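You operate a simulated robot arm through the tools that you are given. There is no shell and no other tool. Be economical: measure what you need, move in short steps, check, and stop when the job is done.

The job below is to be done with a simulated two-armed robot. You get a single attempt, and the scene is never put back.

TASK
Take the jar on the top of the check bench and put it away on the top of the packing bench. Take the teal tag from the top of the check bench and put it on the top of the small steel bench. Put the roll end on the low shelf of the steel rack away in the grey stock tray on the small steel bench. Stack the metal block marked "62" from the top of the belt bench on top of the metal block labelled "92". Put the slim bottle from the top of the store cart on the top of the store bench. Take the square bottle on the top of the check bench and put it away on the front lane of the collecting belt. Take the orange bottle gauge and leave it on top of the brown small carton. Take the steel cylinder with the largest size on its label from the top of the sleeving bench and put it on the top of the packing bench. Any order will do. Set down upright: jar, roll end, slim bottle, square bottle, orange bottle gauge, steel cylinder.

Only the result counts: the job must be done as asked and must still hold three seconds after the hand-in. Knocking over, shifting, dropping, spilling or breaking anything else fails it.

THE ROBOT
Two 7-joint arms with fingered hands on one trunk, on a base that drives. Base frame: it is fixed to the floor where the robot stands at the start and does not move with it; the origin is under the middle of the robot, x ahead of it, y to its left, z up. Readings come in mm, degrees, newtons and seconds.
The left shoulder is at the start at [60, 177, 950], the right one opposite. With the tool pointing down near the work surface each hand reaches from about 260 to 800 mm from the robot's upright axis, wherever it stands, measured 20 degrees to its own side. Places, roughly: front lane of the collecting belt (48x17 cm) [-1020, -2400, 860]; grey stock tray on the small steel bench [2800, -800, 800]; jar [750, 0, 1000]; metal block [3750, -750, 1000]; orange bottle gauge [1000, -250, 1000]; roll end [3250, 250, 500]; slim bottle [2750, 2000, 750]; small carton [1500, 0, 1000]; square bottle [750, 250, 1000]; steel cylinder [-750, 2000, 750]; teal tag [750, 0, 750]; top of the packing bench [-2600, -1600, 800]; top of the small steel bench [2900, -700, 800]; top of the store bench [1400, 2000, 900]. Payload 4 kg a hand.
The tool frame of a hand sits at the grasp point between the pads (the TCP): z along the fingers, y along the line on which they close. The tips reach 37 mm beyond it. The gripper opens to 124 mm. The gripper's body begins 43 mm behind the TCP. The gripper is a hand of 3 fingers: y runs from the thumb to the fingers, the wrist lies at [-15, -108, -202] in the tool frame.
Orientation is that of the tool frame in the base frame, as [roll, pitch, yaw] about the fixed x, y, z axes, in that order (R = Rz(yaw) Ry(pitch) Rx(roll)). With the fingers straight down and the wrist toward the robot, the tool's x, y and z point along [0, 1, 0], [1, 0, 0] and [0, 0, -1] of the base frame.

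THE INTERFACE
- The arms move only by the tool step_arm. It takes "left_commands", "right_commands" or both (then of equal length, played together; a hand with none holds still); each is a list that holds one entry, the list of rows, each a list of 6 numbers: the shift along the tool's x, y, z in units of 300 mm (1.0 is 300 mm), then the turn, a rotation vector about the tool's x, y, z in units of 45 degrees (1.0 is 45 degrees). In form: [[[tx, ty, tz, rx, ry, rz], ...]]. A call has 1 to 12 rows; each row is the pose to reach, as a shift and turn from the pose commanded when the call began, along the tool's axes at that moment. A call with a number of a shift or a turn outside -1 to 1 is refused whole. Rows are played at 5 a second. More than 50 mm and 8.6 degrees between two rows, and nothing of the call is played. Where a pose cannot be reached the arm comes as near as it can. A force on the tool above 40 N (or 10 N above the force at the start of the call, whichever is more), or a blocked arm, ends the call early, and 0.2 s more pass. In this call time passes only in rows, and 0.2 s behind the last. The reply holds the time, the measured pose of the TCP, the force on the tool along the base axes, the opening and the grip force, in the units named above and with some noise, with the torque about the TCP (base axes, N m) and any sound that the robot's microphone picked up.
- Cameras (640 x 400 px; columns grow to the right, rows downward): "scene" is now at [57, 13.7, 1600.6]; the picture's right is [0.06, -1.00, 0.00], its down [-0.64, -0.04, -0.77] and it looks along [0.76, 0.05, -0.64] (base axes); focal length 265 px, centre (320, 200). "left" rides on the left gripper at [-64, -76, -136] in its tool frame; the picture's right is [-0.84, -0.26, 0.48], its down [0.48, -0.76, 0.43] and it looks along [0.26, 0.60, 0.76] (tool axes); focal length 256 px, centre (320, 200). "right" rides on the right gripper at [64, -76, -136] in its tool frame; the picture's right is [-0.84, 0.26, -0.48], its down [-0.48, -0.76, 0.43] and it looks along [-0.25, 0.60, 0.76] (tool axes); focal length 256 px, centre (320, 200). There is no depth. A picture from a camera that has moved, and an enlarged one, comes with that camera's place and axes in the base frame and with its lens. The place of the scene camera against the robot may be out by one fixed shift of up to 12 mm in any direction.
- capture(camera): a new picture of that camera. It takes no simulated time.
- raise_lower(by): slides the trunk up (or, below 0, down) by that many mm; the arms and the scene camera ride with it, the base frame stays. It gives what a move gives, with no picture.
- steer(legs): drives the robot by 1 to 6 legs, each [ahead, left, turn to the left] in mm, mm and degrees, along the robot's own axes; the way and the turn of a leg run together, so that a leg with both is an arc; at most 1500 mm and 180 degrees a leg. The arms and the cameras ride along, it lands a little off, and it stops where it bumps. It gives what a move gives.
- set_fingers(index, middle, thumb_bend, thumb_turn, hand): sets how far each is bent, from 0 (flat) to 100 (curled in); at 30 the hand is open as for a grip, at 70 the pads meet at the TCP. One left out holds its place. A second passes; each finger stops where it meets its share of the squeeze, and holds until it gets a number again. It is the only way to open and close the hand. It gives what a move gives, with no picture; readings hold the bend of each and the force on the fingers (four entries, about 0 where the hand has none), thumb and palm. thumb_turn goes from beside the hand (0) to across from the fingers (100), as for a grip.
- aim_head(pan, tilt): turns the head with the scene camera to pan (to the left, within 86 degrees either way) and tilt (down, from -29 to 69), counted from straight ahead of the robot. It gives what a move gives.
- zoom(camera, box): a new picture of the part [left, top, right, bottom] of that camera's present view, enlarged. It takes no simulated time.
- hand_in(): hands the job in; it is judged then, once.

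Work in short steps. Places have to be worked out from the pictures, the camera data and where the tool is seen: move nearer, look again, correct. Check each grasp and each placing, and mend what went wrong. You have 483 turns and 238 pictures in all, those below and enlarged ones among them. Open the grippers and draw the arms clear of the work before you hand the job in, unless the task says otherwise; then end with one line.

The tools are called after "Request:" by a JSON object that holds its "name" and its "arguments". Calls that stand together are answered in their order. step_arm: Moves the arms, as the interface text tells. Its arguments: {"type":"object","properties":{"left_commands":{"type":"array","items":{"type":"array","items":{"type":"array","items":{"type":"number"}}}},"right_commands":{"type":"array","items":{"type":"array","items":{"type":"array","items":{"type":"number"}}}}},"required":[]} The other tools are called the same way: raise_lower (by) slides the trunk up or down; set_fingers (index, middle, thumb_bend, thumb_turn, hand) moves the fingers one by one; steer (legs) drives the base; aim_head (pan, tilt) turns the head that bears the scene camera; capture (camera) takes a picture; zoom (camera, box) takes an enlarged picture of a part of a camera's view; hand_in () hands the job in.

At the start:

```text
clock: 0.0
left_tcp_pos: [652.1, 319.4, 1112.6]
left_orientation: [-179.9, 0.1, 90.1]
left_force: [0.3, 0.0, -0.3]
left_ft_torque: [0.0, 0.05, -0.04]
left_opening: 123.8
left_grip_force: 0.1
left_shape: jaw
left_bend: [30.0, 30.0, 30.0, 98.0]
left_finger forces: [0.1, 0.0, 0.0, 0.0, 0.0, 0.0]
right_tcp_pos: [694.4, -248.0, 1109.7]
right_orientation: [-180.0, -0.1, 90.0]
right_force: [0.4, -0.9, -0.1]
right_ft_torque: [0.03, 0.01, 0.01]
right_opening: 123.8
right_grip_force: 0.0
right_shape: jaw
right_bend: [30.0, 30.0, 30.0, 98.0]
right_finger forces: [0.0, 0.0, 0.0, 0.0, 0.1, 0.0]
trunk travel left (down, up): [-475.0, 115.0]
robot x, y, heading: [2.7, -1.5, 0.0]
head pan, tilt: [3.6, 40.0]
```

scene: 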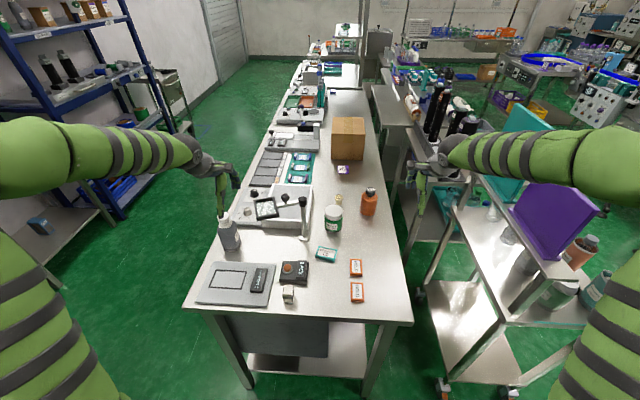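
right: 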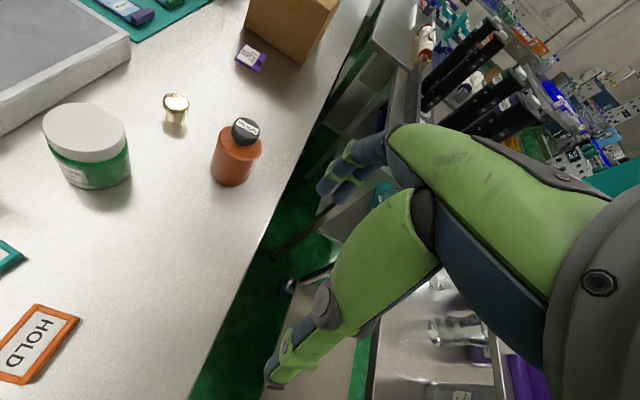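
left: 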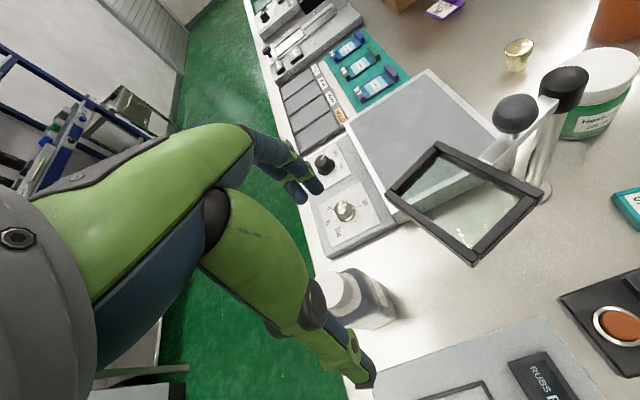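

I'll first look around to learn the layout: left, right, and straight ahead and flatter.

Request:
{"name": "aim_head", "arguments": {"pan": 0, "tilt": 15}}

Request:
{"name": "capture", "arguments": {"camera": "scene"}}

Request:
{"name": "aim_head", "arguments": {"pan": 80, "tilt": 25}}

Request:
{"name": "capture", "arguments": {"camera": "scene"}}

Request:
{"name": "aim_head", "arguments": {"pan": -80, "tilt": 25}}

Request:
{"name": "capture", "arguments": {"camera": "scene"}}

```text
clock: 0.9
left_tcp_pos: [651.4, 319.3, 1111.7]
left_orientation: [180.0, -0.1, 90.0]
left_force: [0.2, -0.5, 0.3]
left_ft_torque: [0.0, -0.01, 0.03]
left_opening: 123.8
left_grip_force: 0.1
left_shape: jaw
left_bend: [30.0, 30.0, 30.0, 98.0]
left_finger forces: [0.0, 0.1, 0.0, 0.1, 0.0, 0.0]
right_tcp_pos: [693.0, -246.8, 1108.8]
right_orientation: [-180.0, 0.1, 90.0]
right_force: [-1.4, -0.6, -0.4]
right_ft_torque: [0.01, -0.01, -0.04]
right_opening: 123.5
right_grip_force: 0.0
right_shape: jaw
right_bend: [30.0, 30.0, 30.0, 98.0]
right_finger forces: [0.1, 0.0, 0.0, 0.1, 0.0, 0.0]
trunk travel left (down, up): [-475.0, 115.0]
robot x, y, heading: [-2.9, -3.0, 0.3]
head pan, tilt: [0.0, 15.0]
```

```text
234 pictures are left
camera scene: at [65.6, 8.4, 1640.2], right [0.0, -1.0, 0.0], down [-0.26, 0.0, -0.97], along [0.97, 0.0, -0.26], focal length 265 px, centre (320, 200)
```

scene: 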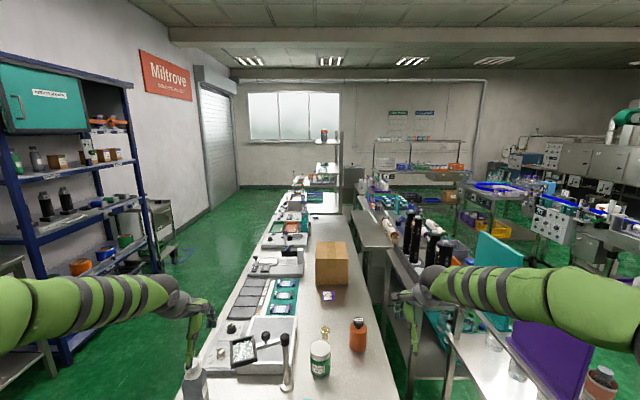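

```text
clock: 2.4
left_tcp_pos: [651.0, 319.8, 1110.8]
left_orientation: [180.0, -0.1, 90.1]
left_force: [0.6, 0.6, 0.4]
left_ft_torque: [0.01, 0.0, 0.0]
left_opening: 123.4
left_grip_force: 0.1
left_shape: jaw
left_bend: [30.0, 30.0, 30.0, 98.0]
left_finger forces: [0.0, 0.1, 0.0, 0.0, 0.0, 0.1]
right_tcp_pos: [694.5, -245.6, 1109.5]
right_orientation: [-180.0, 0.0, 90.1]
right_force: [0.8, -0.5, 0.1]
right_ft_torque: [0.02, -0.04, 0.0]
right_opening: 123.6
right_grip_force: 0.1
right_shape: jaw
right_bend: [30.0, 30.0, 30.0, 98.0]
right_finger forces: [0.0, 0.0, 0.0, 0.1, 0.1, 0.0]
trunk travel left (down, up): [-475.0, 115.0]
robot x, y, heading: [-2.5, -0.5, 0.0]
head pan, tilt: [80.0, 25.0]
```

```text
233 pictures are left
camera scene: at [-11.7, 99.1, 1624.0], right [0.98, -0.17, 0.0], down [-0.07, -0.42, -0.91], along [0.16, 0.89, -0.42], focal length 265 px, centre (320, 200)
```

scene: 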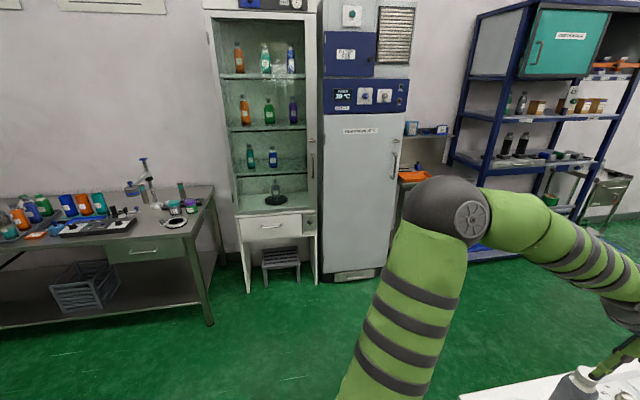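

```text
clock: 4.9
left_tcp_pos: [652.2, 320.2, 1112.5]
left_orientation: [180.0, 0.1, 90.0]
left_force: [0.2, -0.6, -0.5]
left_ft_torque: [0.0, 0.02, 0.0]
left_opening: 123.6
left_grip_force: 0.1
left_shape: jaw
left_bend: [30.0, 30.0, 30.0, 98.0]
left_finger forces: [0.0, 0.0, 0.0, 0.1, 0.0, 0.0]
right_tcp_pos: [694.1, -246.3, 1108.8]
right_orientation: [180.0, 0.0, 90.0]
right_force: [0.7, -0.3, -0.3]
right_ft_torque: [0.02, -0.02, 0.02]
right_opening: 123.5
right_grip_force: 0.0
right_shape: jaw
right_bend: [30.0, 30.0, 30.0, 98.0]
right_finger forces: [0.0, 0.1, 0.0, 0.1, 0.0, 0.0]
trunk travel left (down, up): [-475.0, 115.0]
robot x, y, heading: [1.4, 2.5, -0.1]
head pan, tilt: [-80.0, 25.0]
```

```text
232 pictures are left
camera scene: at [-11.7, -82.3, 1624.0], right [-0.98, -0.17, 0.0], down [-0.07, 0.42, -0.91], along [0.16, -0.89, -0.42], focal length 265 px, centre (320, 200)
```

scene: 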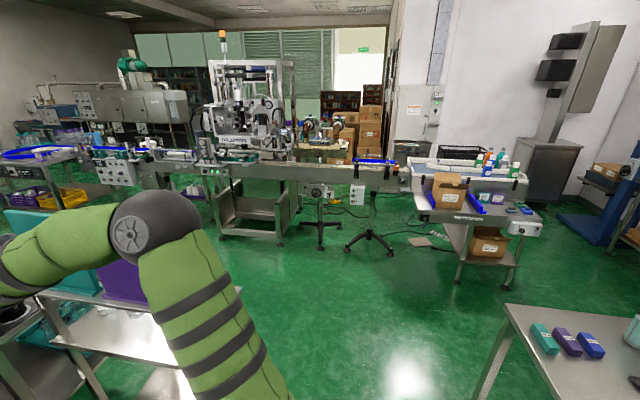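

The layout is clear enough. Now I look steeply down to see the base's footprint and the near bench edge.

Request:
{"name": "aim_head", "arguments": {"pan": 0, "tilt": 69}}

Request:
{"name": "capture", "arguments": {"camera": "scene"}}

```text
clock: 6.4
left_tcp_pos: [651.0, 319.1, 1112.0]
left_orientation: [-179.9, -0.1, 90.0]
left_force: [-0.5, 0.3, -0.1]
left_ft_torque: [0.06, -0.01, -0.01]
left_opening: 123.9
left_grip_force: 0.1
left_shape: jaw
left_bend: [30.0, 30.0, 30.0, 98.0]
left_finger forces: [0.0, 0.0, 0.0, 0.1, 0.0, 0.0]
right_tcp_pos: [694.2, -246.5, 1109.9]
right_orientation: [179.9, 0.1, 90.0]
right_force: [-0.9, -0.4, 0.2]
right_ft_torque: [0.03, 0.0, 0.01]
right_opening: 123.4
right_grip_force: 0.0
right_shape: jaw
right_bend: [30.0, 30.0, 30.0, 98.0]
right_finger forces: [0.0, 0.1, 0.0, 0.1, 0.0, 0.0]
trunk travel left (down, up): [-475.0, 115.0]
robot x, y, heading: [-1.4, -0.1, -0.1]
head pan, tilt: [0.0, 68.8]
```

```text
231 pictures are left
camera scene: at [28.1, 8.4, 1564.6], right [0.0, -1.0, 0.0], down [-0.93, 0.0, -0.36], along [0.36, 0.0, -0.93], focal length 265 px, centre (320, 200)
```

scene: 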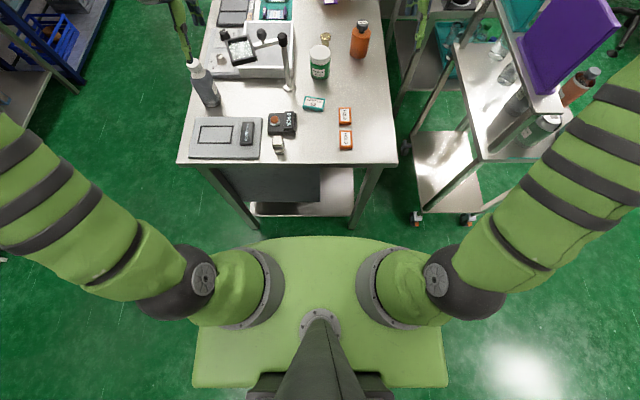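

The bench edge lies about 0.42 m ahead of the axis. I turn the right hand so that its closing line runs sideways (yaw 90→180) in two calls, at its present safe height, for a tilted reach to the orange gauge.

Request:
{"name": "step_arm", "arguments": {"right_commands": [[[0, 0, 0, 0, 0, -0.17], [0, 0, 0, 0, 0, -0.34], [0, 0, 0, 0, 0, -0.51], [0, 0, 0, 0, 0, -0.68], [0, 0, 0, 0, 0, -0.85], [0, 0, 0, 0, 0, -1.0]]]}}

Request:
{"name": "step_arm", "arguments": {"right_commands": [[[0, 0, 0, 0, 0, -0.17], [0, 0, 0, 0, 0, -0.34], [0, 0, 0, 0, 0, -0.51], [0, 0, 0, 0, 0, -0.68], [0, 0, 0, 0, 0, -0.85], [0, 0, 0, 0, 0, -1.0]]]}}

Request:
{"name": "capture", "arguments": {"camera": "right"}}

```text
clock: 7.8
left_tcp_pos: [650.8, 319.4, 1111.7]
left_orientation: [179.9, 0.1, 90.0]
left_force: [0.1, -0.2, 0.1]
left_ft_torque: [0.01, -0.01, 0.0]
left_opening: 123.4
left_grip_force: 0.1
left_shape: jaw
left_bend: [30.0, 30.0, 30.0, 98.0]
left_finger forces: [0.1, 0.0, 0.1, 0.0, 0.0, 0.0]
right_tcp_pos: [693.5, -245.9, 1108.8]
right_orientation: [-180.0, 0.0, 135.1]
right_force: [-0.2, -1.2, 0.4]
right_ft_torque: [0.03, 0.0, 0.02]
right_opening: 123.5
right_grip_force: 0.0
right_shape: jaw
right_bend: [30.0, 30.0, 30.0, 98.0]
right_finger forces: [0.0, 0.0, 0.0, 0.1, 0.0, 0.0]
trunk travel left (down, up): [-475.0, 115.0]
robot x, y, heading: [0.0, -1.2, 0.0]
head pan, tilt: [0.0, 68.8]
```

```text
clock: 9.2
left_tcp_pos: [650.8, 319.7, 1112.1]
left_orientation: [-180.0, 0.1, 90.0]
left_force: [0.9, -0.5, 0.0]
left_ft_torque: [-0.02, 0.0, 0.01]
left_opening: 123.5
left_grip_force: 0.1
left_shape: jaw
left_bend: [30.0, 30.0, 30.0, 98.0]
left_finger forces: [0.0, 0.1, 0.0, 0.0, 0.1, 0.0]
right_tcp_pos: [692.6, -246.4, 1108.4]
right_orientation: [-180.0, 0.0, -179.9]
right_force: [-0.6, -0.2, 0.4]
right_ft_torque: [0.0, 0.0, -0.01]
right_opening: 123.9
right_grip_force: 0.0
right_shape: jaw
right_bend: [30.0, 30.0, 30.0, 98.0]
right_finger forces: [0.0, 0.0, 0.0, 0.0, 0.0, 0.0]
trunk travel left (down, up): [-475.0, 115.0]
robot x, y, heading: [2.2, 2.9, 0.2]
head pan, tilt: [0.0, 68.8]
```

```text
230 pictures are left
camera right: at [629.8, -321.4, 1244.8], right [0.84, 0.26, 0.48], down [0.48, -0.76, -0.43], along [0.25, 0.6, -0.76], focal length 256 px, centre (320, 200)
```

right: 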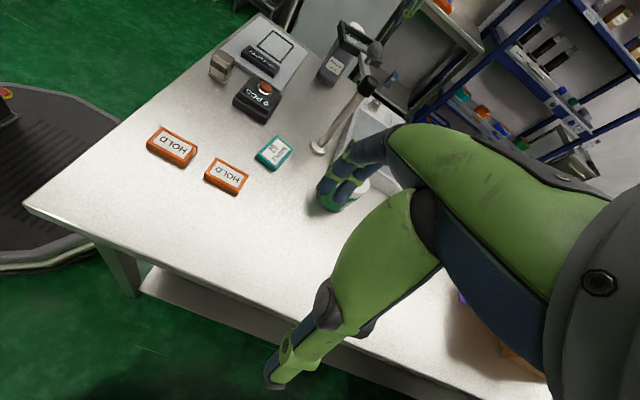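

The round base shows with a radius of about 310 mm, so there is ~100 mm to the bench. I pull the left hand up and back, then drive 70 mm ahead.

Request:
{"name": "step_arm", "arguments": {"left_commands": [[[0, -0.12, -0.1, 0, 0, 0], [0, -0.24, -0.2, 0, 0, 0], [0, -0.36, -0.3, 0, 0, 0]]]}}

Request:
{"name": "steer", "arguments": {"legs": [[70, 0, 0]]}}

Request:
{"name": "aim_head", "arguments": {"pan": 0, "tilt": 50}}

Request:
{"name": "capture", "arguments": {"camera": "scene"}}

```text
clock: 10.0
left_tcp_pos: [542.6, 318.5, 1204.0]
left_orientation: [179.9, 0.1, 89.9]
left_force: [-0.3, 0.2, -0.7]
left_ft_torque: [-0.01, 0.02, 0.01]
left_opening: 123.4
left_grip_force: 0.0
left_shape: jaw
left_bend: [30.0, 30.0, 30.0, 98.0]
left_finger forces: [0.1, 0.0, 0.0, 0.1, 0.0, 0.1]
right_tcp_pos: [692.7, -247.6, 1109.4]
right_orientation: [-179.9, 0.1, 180.0]
right_force: [0.5, 0.3, 0.5]
right_ft_torque: [0.02, 0.01, 0.01]
right_opening: 123.6
right_grip_force: 0.0
right_shape: jaw
right_bend: [30.0, 30.0, 30.0, 98.0]
right_finger forces: [0.1, 0.1, 0.0, 0.0, 0.0, 0.0]
trunk travel left (down, up): [-475.0, 115.0]
robot x, y, heading: [-0.4, 1.1, 0.1]
head pan, tilt: [0.0, 68.8]
```

```text
clock: 11.0
left_tcp_pos: [616.0, 317.1, 1202.5]
left_orientation: [-179.9, -0.1, 90.0]
left_force: [0.2, 0.8, -0.6]
left_ft_torque: [0.02, 0.01, 0.01]
left_opening: 123.5
left_grip_force: 0.0
left_shape: jaw
left_bend: [30.0, 30.0, 30.0, 98.0]
left_finger forces: [0.0, 0.0, 0.0, 0.0, 0.1, 0.0]
right_tcp_pos: [764.4, -247.9, 1107.3]
right_orientation: [180.0, -0.1, -180.0]
right_force: [0.3, -0.3, -0.1]
right_ft_torque: [0.02, 0.04, -0.01]
right_opening: 123.6
right_grip_force: 0.1
right_shape: jaw
right_bend: [30.0, 30.0, 30.0, 98.0]
right_finger forces: [0.1, 0.1, 0.0, 0.0, 0.0, 0.1]
trunk travel left (down, up): [-475.0, 115.0]
robot x, y, heading: [70.7, 4.8, 0.0]
head pan, tilt: [0.0, 68.8]
```

```text
clock: 11.8
left_tcp_pos: [614.3, 317.7, 1202.6]
left_orientation: [180.0, 0.0, 89.8]
left_force: [-0.5, 0.5, 0.0]
left_ft_torque: [-0.02, -0.04, 0.03]
left_opening: 123.6
left_grip_force: 0.2
left_shape: jaw
left_bend: [30.0, 30.0, 30.0, 98.0]
left_finger forces: [0.0, 0.0, 0.1, 0.1, 0.0, 0.0]
right_tcp_pos: [764.1, -247.0, 1108.2]
right_orientation: [-179.9, -0.1, -180.0]
right_force: [0.1, 0.2, 0.3]
right_ft_torque: [-0.01, 0.03, 0.03]
right_opening: 123.7
right_grip_force: 0.0
right_shape: jaw
right_bend: [30.0, 30.0, 30.0, 98.0]
right_finger forces: [0.1, 0.0, 0.2, 0.0, 0.0, 0.1]
trunk travel left (down, up): [-475.0, 115.0]
robot x, y, heading: [71.2, -1.3, 0.2]
head pan, tilt: [0.0, 50.0]
```

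```text
229 pictures are left
camera scene: at [119.1, 8.3, 1586.4], right [0.0, -1.0, 0.0], down [-0.77, 0.0, -0.64], along [0.64, 0.0, -0.77], focal length 265 px, centre (320, 200)
```

scene: 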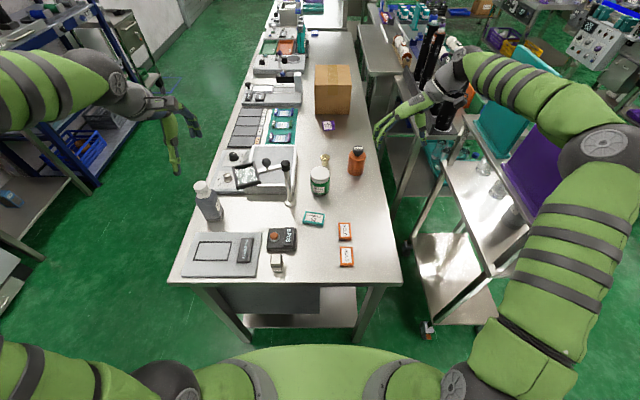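

The gauge stands near (870,-133), top about z 975. I tilt the right hand 45° forward (about its closing line).

Request:
{"name": "step_arm", "arguments": {"right_commands": [[[0, 0, 0, 0, -0.17, 0], [0, 0, 0, 0, -0.34, 0], [0, 0, 0, 0, -0.51, 0], [0, 0, 0, 0, -0.68, 0], [0, 0, 0, 0, -0.85, 0], [0, 0, 0, 0, -1.0, 0]]]}}

Request:
{"name": "capture", "arguments": {"camera": "right"}}

Request:
{"name": "zoom", "arguments": {"camera": "scene", "box": [240, 80, 480, 230]}}

```text
clock: 13.2
left_tcp_pos: [612.2, 317.7, 1201.1]
left_orientation: [180.0, 0.1, 89.9]
left_force: [-0.4, -0.6, 0.3]
left_ft_torque: [-0.01, 0.04, 0.03]
left_opening: 124.0
left_grip_force: 0.0
left_shape: jaw
left_bend: [30.0, 30.0, 30.0, 98.0]
left_finger forces: [0.0, 0.0, 0.0, 0.0, 0.0, 0.0]
right_tcp_pos: [763.4, -246.6, 1110.2]
right_orientation: [-179.9, 45.1, -179.9]
right_force: [0.9, -0.4, 0.3]
right_ft_torque: [0.01, 0.0, 0.01]
right_opening: 123.6
right_grip_force: 0.0
right_shape: jaw
right_bend: [30.0, 30.0, 30.0, 98.0]
right_finger forces: [0.1, 0.0, 0.0, 0.0, 0.1, 0.0]
trunk travel left (down, up): [-475.0, 115.0]
robot x, y, heading: [68.4, -2.1, 0.1]
head pan, tilt: [0.0, 50.0]
```

```text
228 pictures are left
camera right: at [620.4, -321.5, 1159.7], right [0.25, 0.26, 0.93], down [0.65, -0.76, 0.04], along [0.72, 0.6, -0.36], focal length 256 px, centre (320, 200)
```

right: 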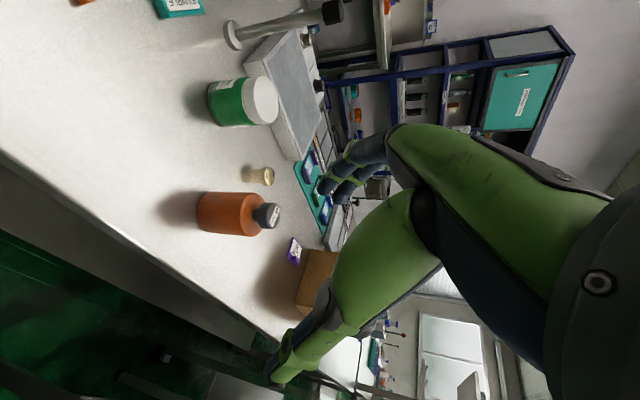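

```text
2.67 times, centred on (360, 155) of scene
camera zoom: at [118.9, 7.9, 1586.6], right [0.0, -1.0, 0.0], down [-0.77, 0.0, -0.64], along [0.64, 0.0, -0.77], focal length 706 px, centre (213, 320)
```

zoom: 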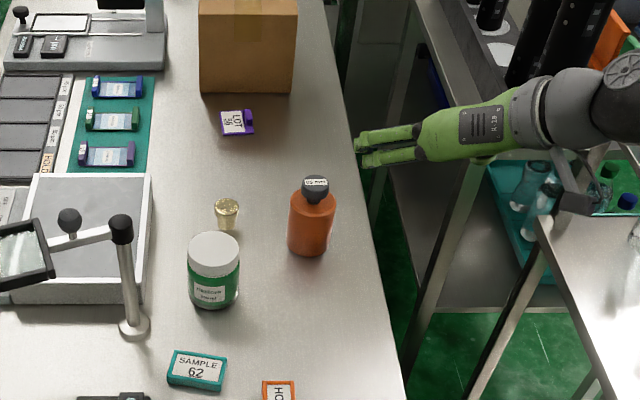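

Triangulation puts the gauge's body centre at about (885,-134,886), cap top ~970. I go to a pre-grasp pose 120 mm back along the tilted approach line.

Request:
{"name": "step_arm", "arguments": {"right_commands": [[[0.05, 0.09, 0.09, 0, 0, 0], [0.1, 0.19, 0.19, 0, 0, 0], [0.15, 0.28, 0.28, 0, 0, 0], [0.207, 0.377, 0.38, 0, 0, 0]]]}}

Request:
{"name": "capture", "arguments": {"camera": "right"}}

Request:
{"name": "zoom", "arguments": {"camera": "scene", "box": [240, 80, 480, 230]}}

```text
clock: 14.2
left_tcp_pos: [615.3, 318.3, 1202.7]
left_orientation: [-180.0, 0.1, 89.8]
left_force: [1.3, 0.0, -0.3]
left_ft_torque: [0.01, 0.0, 0.0]
left_opening: 123.5
left_grip_force: 0.0
left_shape: jaw
left_bend: [30.0, 30.0, 30.0, 98.0]
left_finger forces: [0.0, 0.1, 0.0, 0.0, 0.0, 0.0]
right_tcp_pos: [801.0, -132.4, 982.5]
right_orientation: [-180.0, 44.9, -180.0]
right_force: [-0.7, -0.5, -0.2]
right_ft_torque: [0.01, -0.01, 0.01]
right_opening: 123.9
right_grip_force: 0.1
right_shape: jaw
right_bend: [30.0, 30.0, 30.0, 98.0]
right_finger forces: [0.0, 0.0, 0.1, 0.0, 0.1, 0.1]
trunk travel left (down, up): [-475.0, 115.0]
robot x, y, heading: [69.3, -6.8, 0.1]
head pan, tilt: [0.0, 50.0]
```

```text
226 pictures are left
camera right: at [658.2, -206.8, 1033.3], right [0.25, 0.26, 0.93], down [0.65, -0.76, 0.03], along [0.72, 0.6, -0.36], focal length 256 px, centre (320, 200)
```

right: 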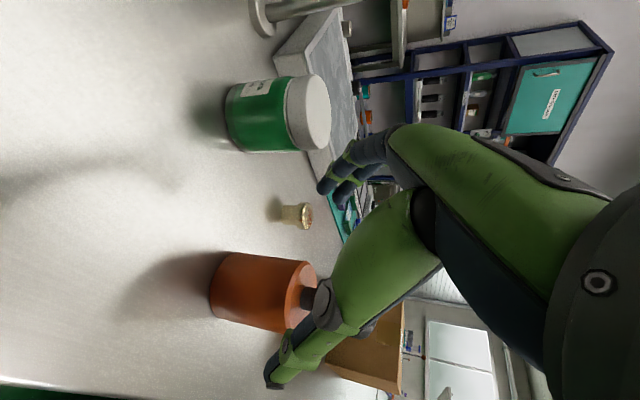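

```text
2.67 times, centred on (360, 155) of scene
camera zoom: at [119.7, 8.9, 1586.5], right [0.0, -1.0, 0.0], down [-0.77, 0.0, -0.64], along [0.64, 0.0, -0.77], focal length 706 px, centre (213, 320)
```

zoom: 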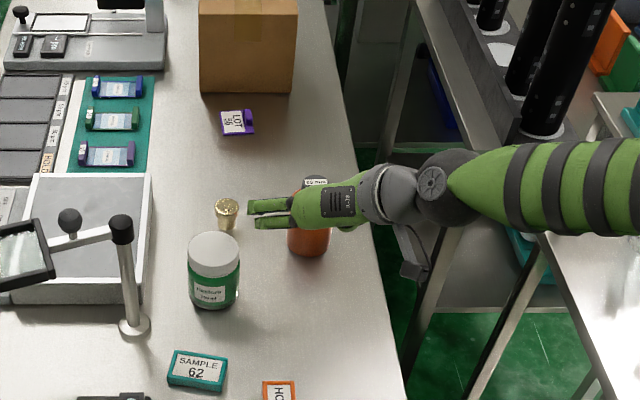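

Gauge sits between thumb and fingers, jar and brass piece clear. I advance 117 mm along the approach and then close.

Request:
{"name": "step_arm", "arguments": {"right_commands": [[[0, 0, 0.1, 0, 0, 0], [0, 0, 0.2, 0, 0, 0], [0, 0, 0.3, 0, 0, 0], [0, -0.005, 0.39, 0, 0, 0]]]}}

Request:
{"name": "capture", "arguments": {"camera": "right"}}

```text
clock: 15.2
left_tcp_pos: [614.0, 317.2, 1202.5]
left_orientation: [-180.0, 0.0, 89.9]
left_force: [0.2, 0.4, -0.6]
left_ft_torque: [0.0, 0.0, 0.01]
left_opening: 123.7
left_grip_force: 0.0
left_shape: jaw
left_bend: [30.0, 30.0, 30.0, 98.0]
left_finger forces: [0.0, 0.0, 0.1, 0.0, 0.0, 0.1]
right_tcp_pos: [883.8, -135.4, 901.2]
right_orientation: [-179.9, 45.0, -180.0]
right_force: [-0.5, -0.5, -0.4]
right_ft_torque: [0.0, 0.01, 0.02]
right_opening: 123.6
right_grip_force: 0.0
right_shape: jaw
right_bend: [30.0, 30.0, 30.0, 98.0]
right_finger forces: [0.0, 0.1, 0.1, 0.0, 0.1, 0.1]
trunk travel left (down, up): [-475.0, 115.0]
robot x, y, heading: [70.5, -0.6, -0.2]
head pan, tilt: [0.0, 50.0]
```

```text
224 pictures are left
camera right: at [741.2, -210.1, 952.5], right [0.25, 0.26, 0.93], down [0.65, -0.76, 0.03], along [0.72, 0.6, -0.36], focal length 256 px, centre (320, 200)
```

right: 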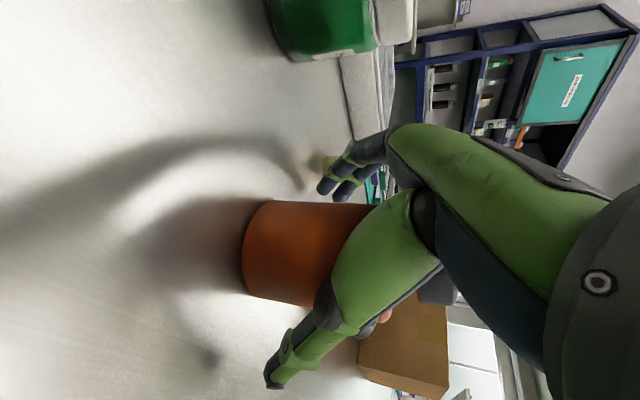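

The bottle lies between the fingers and the thumb. Close.

Request:
{"name": "set_fingers", "arguments": {"hand": "right", "index": 70, "middle": 70, "thumb_bend": 70}}

Request:
{"name": "capture", "arguments": {"camera": "right"}}

```text
clock: 16.2
left_tcp_pos: [613.3, 319.3, 1203.4]
left_orientation: [-180.0, 0.0, 89.8]
left_force: [-1.4, 0.1, -0.5]
left_ft_torque: [0.05, 0.01, -0.01]
left_opening: 123.5
left_grip_force: 0.0
left_shape: jaw
left_bend: [30.0, 30.0, 30.0, 98.0]
left_finger forces: [0.0, 0.0, 0.1, 0.1, 0.0, 0.0]
right_tcp_pos: [883.9, -136.8, 903.4]
right_orientation: [180.0, 45.2, 179.9]
right_force: [3.6, -4.3, 13.7]
right_ft_torque: [0.48, -0.35, -0.15]
right_opening: 73.2
right_grip_force: 25.4
right_shape: fingers
right_bend: [48.0, 57.0, 54.0, 97.0]
right_finger forces: [15.3, 8.2, 0.0, 0.1, 27.8, 0.0]
trunk travel left (down, up): [-475.0, 115.0]
robot x, y, heading: [71.8, -0.8, -0.1]
head pan, tilt: [0.0, 50.0]
```

```text
223 pictures are left
camera right: at [740.7, -210.3, 954.3], right [0.25, 0.26, 0.93], down [0.65, -0.76, 0.04], along [0.72, 0.6, -0.35], focal length 256 px, centre (320, 200)
```

right: 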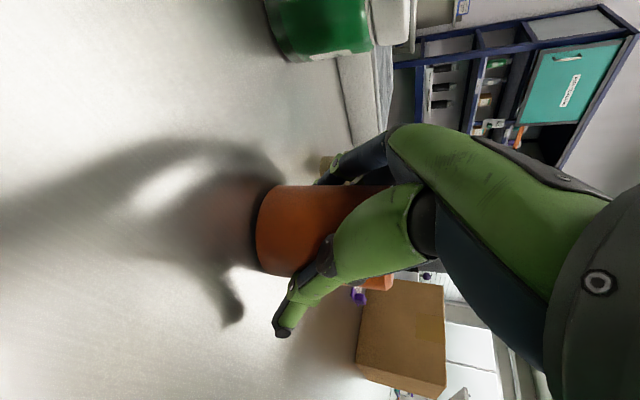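

Gripped at 25 N. I lift it 110 mm straight up.

Request:
{"name": "step_arm", "arguments": {"right_commands": [[[-0.06, 0, -0.06, 0, 0, 0], [-0.12, 0, -0.12, 0, 0, 0], [-0.19, 0, -0.19, 0, 0, 0], [-0.26, 0, -0.26, 0, 0, 0]]]}}

Request:
{"name": "capture", "arguments": {"camera": "scene"}}

Request:
{"name": "capture", "arguments": {"camera": "right"}}

```text
clock: 17.2
left_tcp_pos: [614.6, 318.6, 1203.7]
left_orientation: [-179.9, 0.1, 89.9]
left_force: [0.2, -0.8, 0.0]
left_ft_torque: [-0.01, 0.0, -0.03]
left_opening: 123.7
left_grip_force: 0.2
left_shape: jaw
left_bend: [30.0, 30.0, 30.0, 98.0]
left_finger forces: [0.1, 0.0, 0.0, 0.0, 0.0, 0.0]
right_tcp_pos: [882.8, -135.4, 1010.7]
right_orientation: [-179.9, 45.0, -179.9]
right_force: [0.7, 0.0, -2.4]
right_ft_torque: [-0.07, 0.0, 0.0]
right_opening: 72.3
right_grip_force: 23.2
right_shape: fingers
right_bend: [47.0, 57.0, 55.0, 97.0]
right_finger forces: [13.9, 8.8, 0.0, 0.1, 23.1, 0.0]
trunk travel left (down, up): [-475.0, 115.0]
robot x, y, heading: [72.3, -1.6, 0.1]
head pan, tilt: [0.0, 50.0]
```

```text
222 pictures are left
camera scene: at [119.0, 8.5, 1586.5], right [0.0, -1.0, 0.0], down [-0.77, 0.0, -0.64], along [0.64, 0.0, -0.77], focal length 265 px, centre (320, 200)
```

scene: 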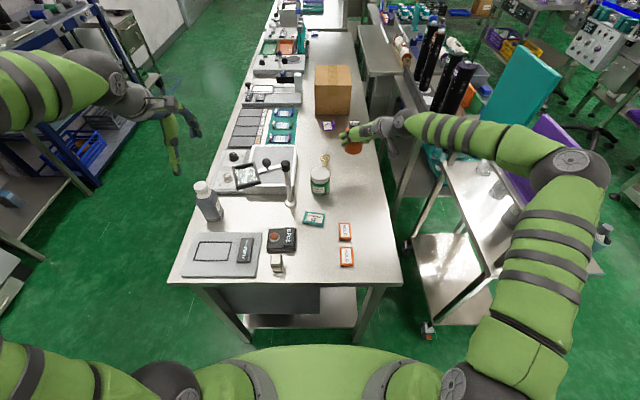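

```text
221 pictures are left
camera right: at [740.3, -208.3, 1062.0], right [0.25, 0.26, 0.93], down [0.65, -0.76, 0.03], along [0.72, 0.6, -0.36], focal length 256 px, centre (320, 200)
```

right: 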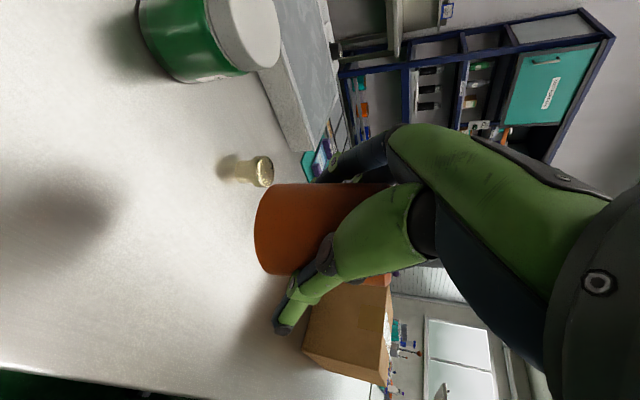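

Held well (≈240 g). I draw both hands back and higher before driving.

Request:
{"name": "step_arm", "arguments": {"right_commands": [[[-0.06, 0, -0.14, 0, 0, 0], [-0.1, -0.03, -0.27, 0, 0, 0], [-0.05, -0.08, -0.4, 0, 0, 0], [0.02, -0.13, -0.53, 0, 0, 0], [0.09, -0.2, -0.65, 0, 0, 0], [0.18, -0.27, -0.77, 0, 0, 0], [0.28, -0.33, -0.9, 0, 0, 0]]], "left_commands": [[[0, -0.08, 0, 0, 0, 0], [0, -0.16, 0, 0, 0, 0], [0, -0.24, 0, 0, 0, 0], [0, -0.32, 0, 0, 0, 0], [0, -0.4, 0, 0, 0, 0], [0, -0.45, 0, 0, 0, 0], [0, -0.5, 0, 0, 0, 0]]]}}

Request:
{"name": "raise_lower", "arguments": {"by": 115}}

Request:
{"name": "steer", "arguments": {"legs": [[-250, 0, 0]]}}

Request:
{"name": "aim_head", "arguments": {"pan": 40, "tilt": 35}}

Request:
{"name": "capture", "arguments": {"camera": "scene"}}

```text
refused: row 7 steps farther than a row can; nothing moved
```

```text
clock: 18.7
left_tcp_pos: [615.1, 317.1, 1315.9]
left_orientation: [180.0, 0.0, 89.9]
left_force: [-0.2, -0.5, -0.1]
left_ft_torque: [-0.03, -0.04, 0.0]
left_opening: 123.5
left_grip_force: 0.0
left_shape: jaw
left_bend: [30.0, 30.0, 30.0, 98.0]
left_finger forces: [0.0, 0.0, 0.0, 0.1, 0.0, 0.0]
right_tcp_pos: [883.2, -133.8, 1125.2]
right_orientation: [-179.8, 45.1, -179.9]
right_force: [-0.1, 0.5, -2.4]
right_ft_torque: [-0.05, 0.01, 0.02]
right_opening: 72.6
right_grip_force: 23.1
right_shape: fingers
right_bend: [47.0, 57.0, 55.0, 97.0]
right_finger forces: [13.9, 8.8, 0.1, 0.0, 23.2, 0.0]
trunk travel left (down, up): [-590.0, 0.0]
robot x, y, heading: [66.2, 2.8, -0.1]
head pan, tilt: [0.0, 50.0]
```

```text
clock: 20.5
left_tcp_pos: [364.6, 319.7, 1318.0]
left_orientation: [179.9, 0.0, 90.1]
left_force: [-0.7, -0.2, 0.1]
left_ft_torque: [-0.02, 0.02, 0.0]
left_opening: 123.8
left_grip_force: 0.0
left_shape: jaw
left_bend: [30.0, 30.0, 30.0, 98.0]
left_finger forces: [0.0, 0.0, 0.0, 0.0, 0.1, 0.0]
right_tcp_pos: [633.3, -132.6, 1126.2]
right_orientation: [-179.9, 45.0, -179.9]
right_force: [-0.6, 0.0, -2.6]
right_ft_torque: [-0.02, 0.02, 0.01]
right_opening: 72.4
right_grip_force: 22.2
right_shape: fingers
right_bend: [47.0, 57.0, 55.0, 97.0]
right_finger forces: [13.9, 8.8, 0.0, 0.0, 23.1, 0.0]
trunk travel left (down, up): [-590.0, 0.0]
robot x, y, heading: [-176.5, -2.7, 0.0]
head pan, tilt: [0.0, 50.0]
```

```text
clock: 21.6
left_tcp_pos: [365.0, 319.1, 1318.1]
left_orientation: [179.9, 0.0, 90.0]
left_force: [0.4, -0.3, 0.1]
left_ft_torque: [-0.02, 0.02, 0.0]
left_opening: 123.9
left_grip_force: 0.0
left_shape: jaw
left_bend: [30.0, 30.0, 30.0, 98.0]
left_finger forces: [0.0, 0.1, 0.0, 0.0, 0.0, 0.0]
right_tcp_pos: [634.1, -133.5, 1124.9]
right_orientation: [-180.0, 45.0, -180.0]
right_force: [-0.1, 0.0, -2.1]
right_ft_torque: [-0.02, 0.03, -0.04]
right_opening: 72.4
right_grip_force: 23.0
right_shape: fingers
right_bend: [47.0, 57.0, 55.0, 97.0]
right_finger forces: [13.9, 8.8, 0.0, 0.0, 23.2, 0.1]
trunk travel left (down, up): [-590.0, 0.0]
robot x, y, heading: [-178.7, -1.5, -0.0]
head pan, tilt: [40.0, 35.0]
```

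```text
220 pictures are left
camera scene: at [-138.9, 65.0, 1723.2], right [0.64, -0.77, 0.0], down [-0.44, -0.37, -0.82], along [0.63, 0.53, -0.57], focal length 265 px, centre (320, 200)
```

scene: 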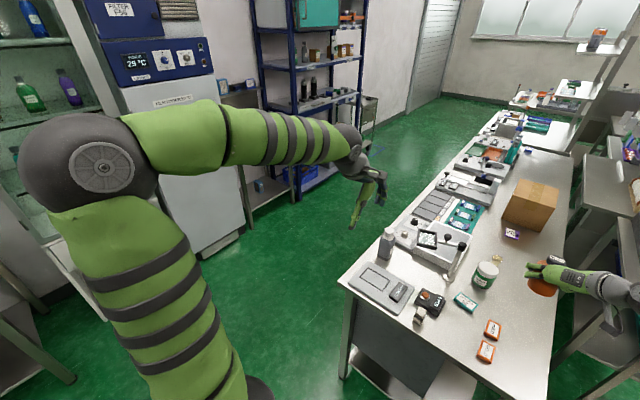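

Arm call was refused but the drive back was clear. Now I draw the right hand back in smaller rows.

Request:
{"name": "step_arm", "arguments": {"right_commands": [[[0.07, -0.03, -0.1, 0, 0, 0], [0.14, -0.06, -0.2, 0, 0, 0], [0.21, -0.09, -0.3, 0, 0, 0], [0.28, -0.12, -0.4, 0, 0, 0], [0.35, -0.15, -0.5, 0, 0, 0], [0.42, -0.18, -0.6, 0, 0, 0], [0.49, -0.2, -0.68, 0, 0, 0]]], "left_commands": [[[0, -0.05, 0, 0, 0, 0], [0, -0.1, 0, 0, 0, 0], [0, -0.15, 0, 0, 0, 0], [0, -0.2, 0, 0, 0, 0], [0, -0.25, 0, 0, 0, 0], [0, -0.3, 0, 0, 0, 0], [0, -0.35, 0, 0, 0, 0]]]}}

Request:
{"name": "steer", "arguments": {"legs": [[0, 950, 0], [900, 0, 0]]}}

Request:
{"name": "aim_head", "arguments": {"pan": -30, "tilt": 35}}

Request:
{"name": "capture", "arguments": {"camera": "scene"}}

```text
clock: 23.2
left_tcp_pos: [259.1, 318.2, 1317.8]
left_orientation: [180.0, 0.0, 90.1]
left_force: [0.2, -0.2, 0.3]
left_ft_torque: [-0.02, -0.05, 0.01]
left_opening: 123.8
left_grip_force: 0.2
left_shape: jaw
left_bend: [30.0, 30.0, 30.0, 98.0]
left_finger forces: [0.1, 0.0, 0.0, 0.0, 0.0, 0.1]
right_tcp_pos: [384.9, -193.1, 1166.4]
right_orientation: [-179.9, 45.1, -180.0]
right_force: [-0.8, 0.4, -2.6]
right_ft_torque: [-0.05, 0.01, 0.01]
right_opening: 72.2
right_grip_force: 23.0
right_shape: fingers
right_bend: [47.0, 57.0, 55.0, 97.0]
right_finger forces: [13.6, 8.9, 0.0, 0.0, 22.8, 0.0]
trunk travel left (down, up): [-590.0, 0.0]
robot x, y, heading: [-181.8, 3.7, 0.2]
head pan, tilt: [40.0, 35.0]
```

```text
clock: 32.5
left_tcp_pos: [1139.8, 1299.9, 1318.0]
left_orientation: [-180.0, -0.1, 91.5]
left_force: [0.3, 0.2, 0.0]
left_ft_torque: [0.02, 0.0, 0.01]
left_opening: 123.5
left_grip_force: 0.1
left_shape: jaw
left_bend: [30.0, 30.0, 30.0, 98.0]
left_finger forces: [0.0, 0.0, 0.0, 0.0, 0.0, 0.0]
right_tcp_pos: [1281.2, 791.7, 1166.8]
right_orientation: [-179.9, 45.0, -178.4]
right_force: [0.1, 0.1, -2.6]
right_ft_torque: [-0.03, 0.02, -0.03]
right_opening: 72.5
right_grip_force: 22.2
right_shape: fingers
right_bend: [47.0, 57.0, 55.0, 97.0]
right_finger forces: [13.6, 9.0, 0.0, 0.0, 22.8, 0.1]
trunk travel left (down, up): [-590.0, 0.0]
robot x, y, heading: [708.0, 968.1, 1.7]
head pan, tilt: [40.0, 35.0]
```

```text
clock: 33.9
left_tcp_pos: [1138.0, 1300.2, 1317.8]
left_orientation: [180.0, 0.0, 91.6]
left_force: [0.1, 0.1, -0.1]
left_ft_torque: [0.05, -0.01, -0.05]
left_opening: 123.6
left_grip_force: 0.0
left_shape: jaw
left_bend: [30.0, 30.0, 30.0, 98.0]
left_finger forces: [0.0, 0.0, 0.0, 0.0, 0.0, 0.0]
right_tcp_pos: [1279.9, 792.6, 1168.0]
right_orientation: [179.9, 45.0, -178.4]
right_force: [0.7, -0.3, -1.8]
right_ft_torque: [-0.04, 0.03, 0.03]
right_opening: 72.5
right_grip_force: 22.9
right_shape: fingers
right_bend: [47.0, 57.0, 55.0, 97.0]
right_finger forces: [13.5, 9.1, 0.0, 0.0, 22.7, 0.0]
trunk travel left (down, up): [-590.0, 0.0]
robot x, y, heading: [707.2, 968.0, 1.8]
head pan, tilt: [-30.0, 35.0]
```

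```text
219 pictures are left
camera scene: at [759.0, 934.8, 1723.2], right [-0.48, -0.88, 0.0], down [-0.5, 0.27, -0.82], along [0.72, -0.39, -0.57], focal length 265 px, centre (320, 200)
```

scene: 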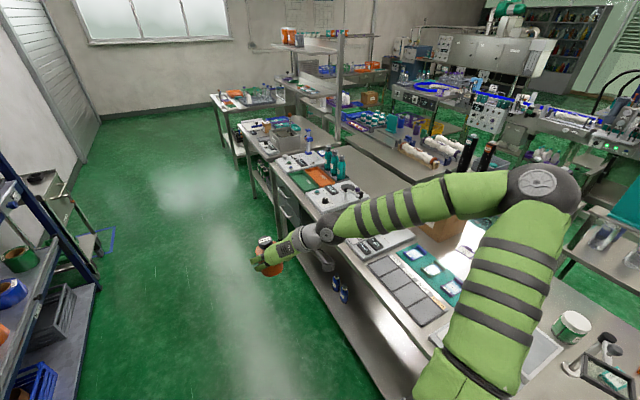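

The aisle is clear. I drive on 790 mm and turn right to face the check bench.

Request:
{"name": "steer", "arguments": {"legs": [[790, 0, 0], [0, 0, -91.7]]}}

Request:
{"name": "aim_head", "arguments": {"pan": 0, "tilt": 50}}

Request:
{"name": "capture", "arguments": {"camera": "scene"}}

Request:
{"name": "capture", "arguments": {"camera": "right"}}

```text
clock: 42.0
left_tcp_pos: [1820.9, 561.3, 1316.9]
left_orientation: [180.0, -0.1, 1.1]
left_force: [-0.7, 0.3, 0.0]
left_ft_torque: [0.0, 0.04, 0.01]
left_opening: 123.6
left_grip_force: 0.1
left_shape: jaw
left_bend: [30.0, 30.0, 30.0, 98.0]
left_finger forces: [0.0, 0.1, 0.1, 0.1, 0.0, 0.0]
right_tcp_pos: [1310.8, 423.6, 1166.8]
right_orientation: [-180.0, 45.0, 91.2]
right_force: [-0.4, 0.8, -1.7]
right_ft_torque: [-0.01, 0.07, 0.0]
right_opening: 72.1
right_grip_force: 22.1
right_shape: fingers
right_bend: [47.0, 57.0, 55.0, 97.0]
right_finger forces: [13.2, 9.2, 0.0, 0.1, 22.4, 0.0]
trunk travel left (down, up): [-590.0, 0.0]
robot x, y, heading: [1495.8, 994.8, -88.8]
head pan, tilt: [-30.0, 35.0]
```

```text
clock: 42.9
left_tcp_pos: [1820.6, 561.2, 1317.7]
left_orientation: [180.0, 0.0, 1.1]
left_force: [0.4, 1.1, 0.8]
left_ft_torque: [0.02, 0.01, 0.0]
left_opening: 123.7
left_grip_force: 0.1
left_shape: jaw
left_bend: [30.0, 30.0, 30.0, 98.0]
left_finger forces: [0.1, 0.1, 0.0, 0.0, 0.0, 0.0]
right_tcp_pos: [1311.9, 424.3, 1167.0]
right_orientation: [-179.9, 45.1, 91.2]
right_force: [0.1, 0.1, -2.1]
right_ft_torque: [-0.01, 0.05, -0.01]
right_opening: 72.2
right_grip_force: 22.5
right_shape: fingers
right_bend: [47.0, 57.0, 55.0, 97.0]
right_finger forces: [13.3, 9.1, 0.0, 0.0, 22.4, 0.0]
trunk travel left (down, up): [-590.0, 0.0]
robot x, y, heading: [1495.3, 990.6, -88.9]
head pan, tilt: [0.0, 50.0]
```

```text
218 pictures are left
camera scene: at [1495.5, 954.8, 1701.5], right [-1.0, -0.02, 0.0], down [-0.01, 0.77, -0.64], along [0.01, -0.64, -0.77], focal length 265 px, centre (320, 200)
```

scene: 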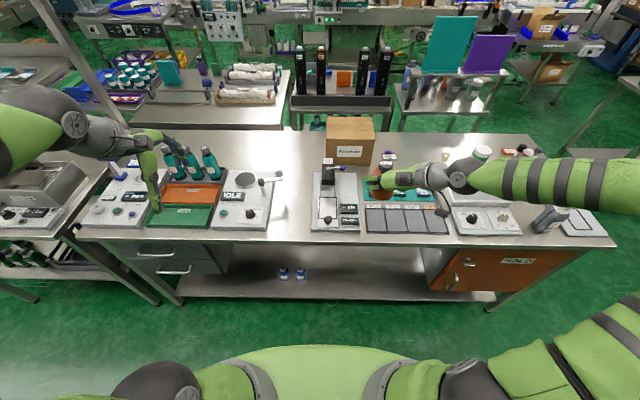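

```text
217 pictures are left
camera right: at [1231.6, 565.7, 1217.7], right [0.26, -0.25, 0.93], down [-0.75, -0.66, 0.03], along [0.61, -0.71, -0.36], focal length 256 px, centre (320, 200)
```

right: 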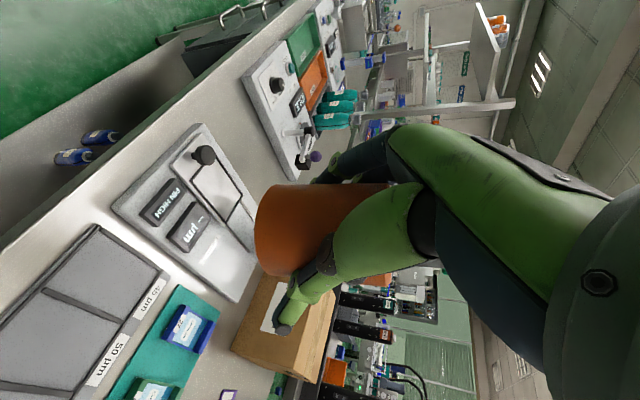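

Facing the bench; carton's top centre is around (1375,-40), height ~1015. I drive 205 mm closer and look again from the scene and hand cameras.

Request:
{"name": "steer", "arguments": {"legs": [[205, 0, -1.1]]}}

Request:
{"name": "zoom", "arguments": {"camera": "scene", "box": [240, 80, 480, 230]}}

Request:
{"name": "capture", "arguments": {"camera": "right"}}

```text
clock: 44.5
left_tcp_pos: [1816.9, 351.6, 1317.1]
left_orientation: [-179.9, 0.1, 0.4]
left_force: [-0.1, -0.3, -0.2]
left_ft_torque: [0.01, -0.02, 0.0]
left_opening: 124.0
left_grip_force: 0.1
left_shape: jaw
left_bend: [30.0, 30.0, 30.0, 98.0]
left_finger forces: [0.0, 0.0, 0.0, 0.0, 0.1, 0.0]
right_tcp_pos: [1305.7, 222.1, 1166.6]
right_orientation: [180.0, 44.9, 90.3]
right_force: [-0.9, -0.5, -2.1]
right_ft_torque: [0.01, 0.02, 0.02]
right_opening: 72.1
right_grip_force: 22.3
right_shape: fingers
right_bend: [47.0, 57.0, 55.0, 97.0]
right_finger forces: [13.1, 9.2, 0.1, 0.1, 22.6, 0.0]
trunk travel left (down, up): [-590.0, 0.0]
robot x, y, heading: [1492.7, 790.5, -89.6]
head pan, tilt: [0.0, 50.0]
```

```text
2.67 times, centred on (360, 155) of scene
camera zoom: at [1497.6, 748.9, 1701.4], right [-1.0, -0.01, 0.0], down [0.0, 0.77, -0.64], along [0.0, -0.64, -0.77], focal length 706 px, centre (213, 320)
```

zoom: 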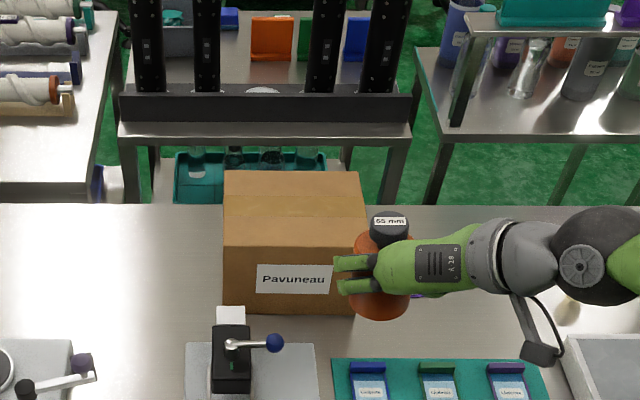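

```text
215 pictures are left
camera right: at [1228.0, 364.2, 1217.2], right [0.26, -0.25, 0.93], down [-0.76, -0.65, 0.03], along [0.6, -0.71, -0.36], focal length 256 px, centre (320, 200)
```

right: 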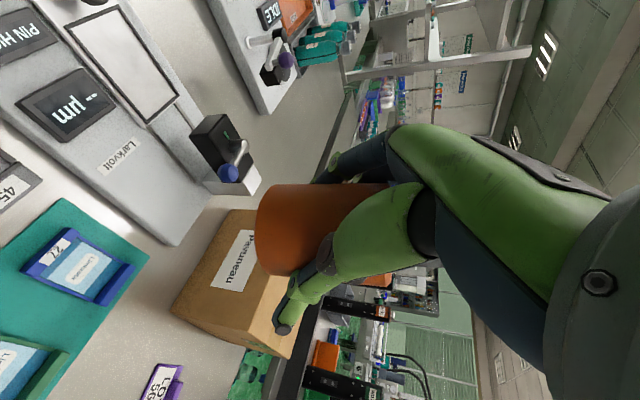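

Carton top spans x 1289–1483, y −116…47, z≈1015. I carry the gauge over its centre (1386,−35), still ~60 mm high.

Request:
{"name": "step_arm", "arguments": {"right_commands": [[[-0.1, 0.038, 0.09, 0, 0, 0], [-0.18, 0.076, 0.19, 0, 0, 0], [-0.26, 0.115, 0.29, 0, 0, 0], [-0.34, 0.153, 0.39, 0, 0, 0], [-0.41, 0.19, 0.49, 0, 0, 0], [-0.47, 0.23, 0.6, 0, 0, 0], [-0.511, 0.267, 0.7, 0, 0, 0]]]}}

Request:
{"name": "zoom", "arguments": {"camera": "scene", "box": [240, 80, 480, 230]}}

Request:
{"name": "capture", "arguments": {"camera": "right"}}

```text
clock: 46.1
left_tcp_pos: [1817.3, 352.1, 1318.0]
left_orientation: [180.0, 0.1, 0.3]
left_force: [-0.7, 0.1, 0.0]
left_ft_torque: [-0.01, 0.0, 0.02]
left_opening: 123.9
left_grip_force: 0.2
left_shape: jaw
left_bend: [30.0, 30.0, 30.0, 98.0]
left_finger forces: [0.1, 0.0, 0.1, 0.0, 0.0, 0.0]
right_tcp_pos: [1387.3, -32.7, 1122.7]
right_orientation: [-180.0, 44.8, 90.4]
right_force: [0.1, 0.4, -2.6]
right_ft_torque: [-0.03, 0.01, 0.01]
right_opening: 72.1
right_grip_force: 22.7
right_shape: fingers
right_bend: [47.0, 57.0, 55.0, 97.0]
right_finger forces: [13.0, 9.5, 0.0, 0.0, 22.4, 0.0]
trunk travel left (down, up): [-590.0, 0.0]
robot x, y, heading: [1497.7, 787.0, -89.7]
head pan, tilt: [0.0, 50.0]
```

```text
2.67 times, centred on (360, 155) of scene
camera zoom: at [1498.0, 749.5, 1701.5], right [-1.0, -0.01, 0.0], down [0.0, 0.77, -0.64], along [0.0, -0.64, -0.77], focal length 706 px, centre (213, 320)
```

zoom: 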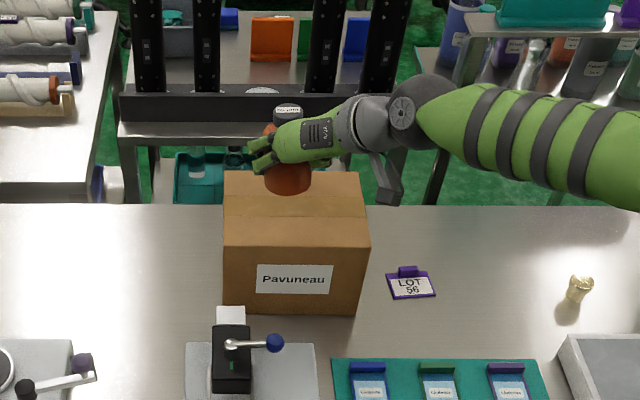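

```text
213 pictures are left
camera right: at [1309.0, 110.0, 1174.6], right [0.26, -0.25, 0.93], down [-0.76, -0.65, 0.03], along [0.6, -0.71, -0.36], focal length 256 px, centre (320, 200)
```

right: 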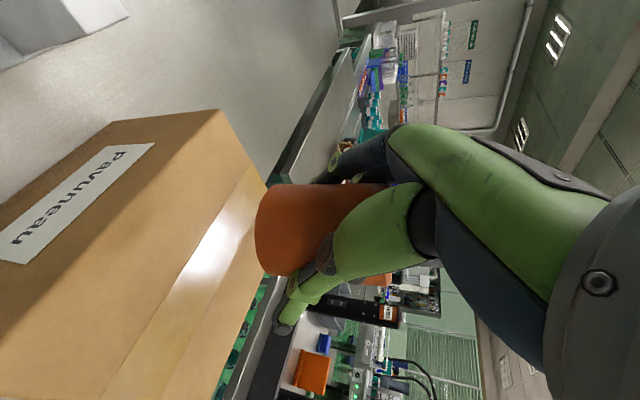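

The gauge is above the carton's middle. Lower 45 mm, then check.

Request:
{"name": "step_arm", "arguments": {"right_commands": [[[0.035, 0, 0.035, 0, 0, 0], [0.07, 0, 0.07, 0, 0, 0], [0.105, 0, 0.105, 0, 0, 0]]]}}

Request:
{"name": "capture", "arguments": {"camera": "right"}}

```text
clock: 46.9
left_tcp_pos: [1815.9, 351.8, 1317.9]
left_orientation: [180.0, 0.0, 0.4]
left_force: [0.1, 0.0, 0.2]
left_ft_torque: [-0.02, 0.01, 0.0]
left_opening: 123.7
left_grip_force: 0.1
left_shape: jaw
left_bend: [30.0, 30.0, 30.0, 98.0]
left_finger forces: [0.1, 0.1, 0.1, 0.0, 0.1, 0.1]
right_tcp_pos: [1387.1, -33.5, 1079.7]
right_orientation: [180.0, 44.9, 90.3]
right_force: [0.7, -0.2, -2.4]
right_ft_torque: [0.01, 0.02, -0.03]
right_opening: 72.0
right_grip_force: 22.3
right_shape: fingers
right_bend: [47.0, 57.0, 55.0, 97.0]
right_finger forces: [13.0, 9.6, 0.0, 0.0, 22.4, 0.0]
trunk travel left (down, up): [-590.0, 0.0]
robot x, y, heading: [1495.8, 790.0, -89.6]
head pan, tilt: [0.0, 50.0]
```

```text
212 pictures are left
camera right: at [1309.6, 109.2, 1131.5], right [0.26, -0.25, 0.93], down [-0.76, -0.65, 0.03], along [0.6, -0.71, -0.36], focal length 256 px, centre (320, 200)
```

right: 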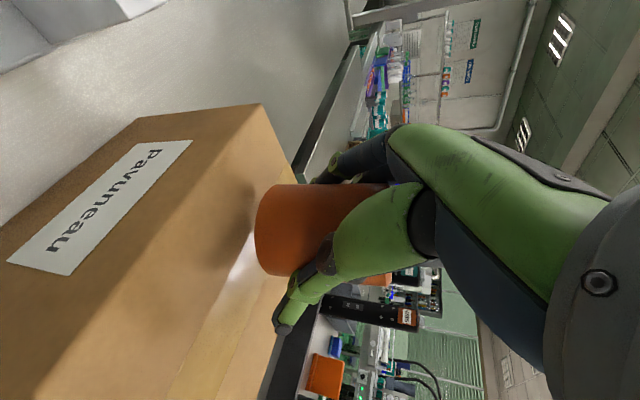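

Still in the air with ~10–15 mm to go. Lower in small rows and read the force.

Request:
{"name": "step_arm", "arguments": {"right_commands": [[[0.009, 0, 0.009, 0, 0, 0], [0.018, 0, 0.018, 0, 0, 0], [0.025, 0, 0.025, 0, 0, 0]]]}}

Request:
{"name": "capture", "arguments": {"camera": "right"}}

```text
clock: 47.7
left_tcp_pos: [1817.5, 351.4, 1317.7]
left_orientation: [180.0, 0.0, 0.3]
left_force: [-0.1, 0.0, 0.1]
left_ft_torque: [-0.03, -0.01, 0.02]
left_opening: 123.8
left_grip_force: 0.1
left_shape: jaw
left_bend: [30.0, 30.0, 30.0, 98.0]
left_finger forces: [0.0, 0.0, 0.0, 0.0, 0.1, 0.0]
right_tcp_pos: [1388.0, -32.7, 1070.1]
right_orientation: [180.0, 45.0, 90.3]
right_force: [0.3, 0.4, -1.5]
right_ft_torque: [-0.01, -0.01, -0.01]
right_opening: 72.0
right_grip_force: 22.6
right_shape: fingers
right_bend: [47.0, 57.0, 55.0, 97.0]
right_finger forces: [13.0, 9.6, 0.0, 0.1, 22.4, 0.0]
trunk travel left (down, up): [-590.0, 0.0]
robot x, y, heading: [1490.1, 789.4, -89.8]
head pan, tilt: [0.0, 50.0]
```

```text
211 pictures are left
camera right: at [1309.7, 109.4, 1122.4], right [0.26, -0.25, 0.93], down [-0.76, -0.65, 0.03], along [0.6, -0.71, -0.36], focal length 256 px, centre (320, 200)
```

right: 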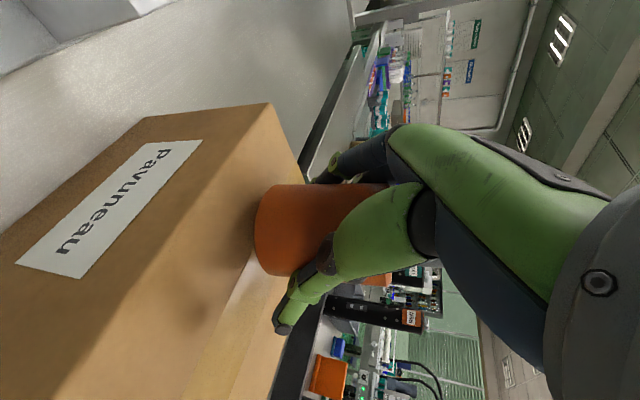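

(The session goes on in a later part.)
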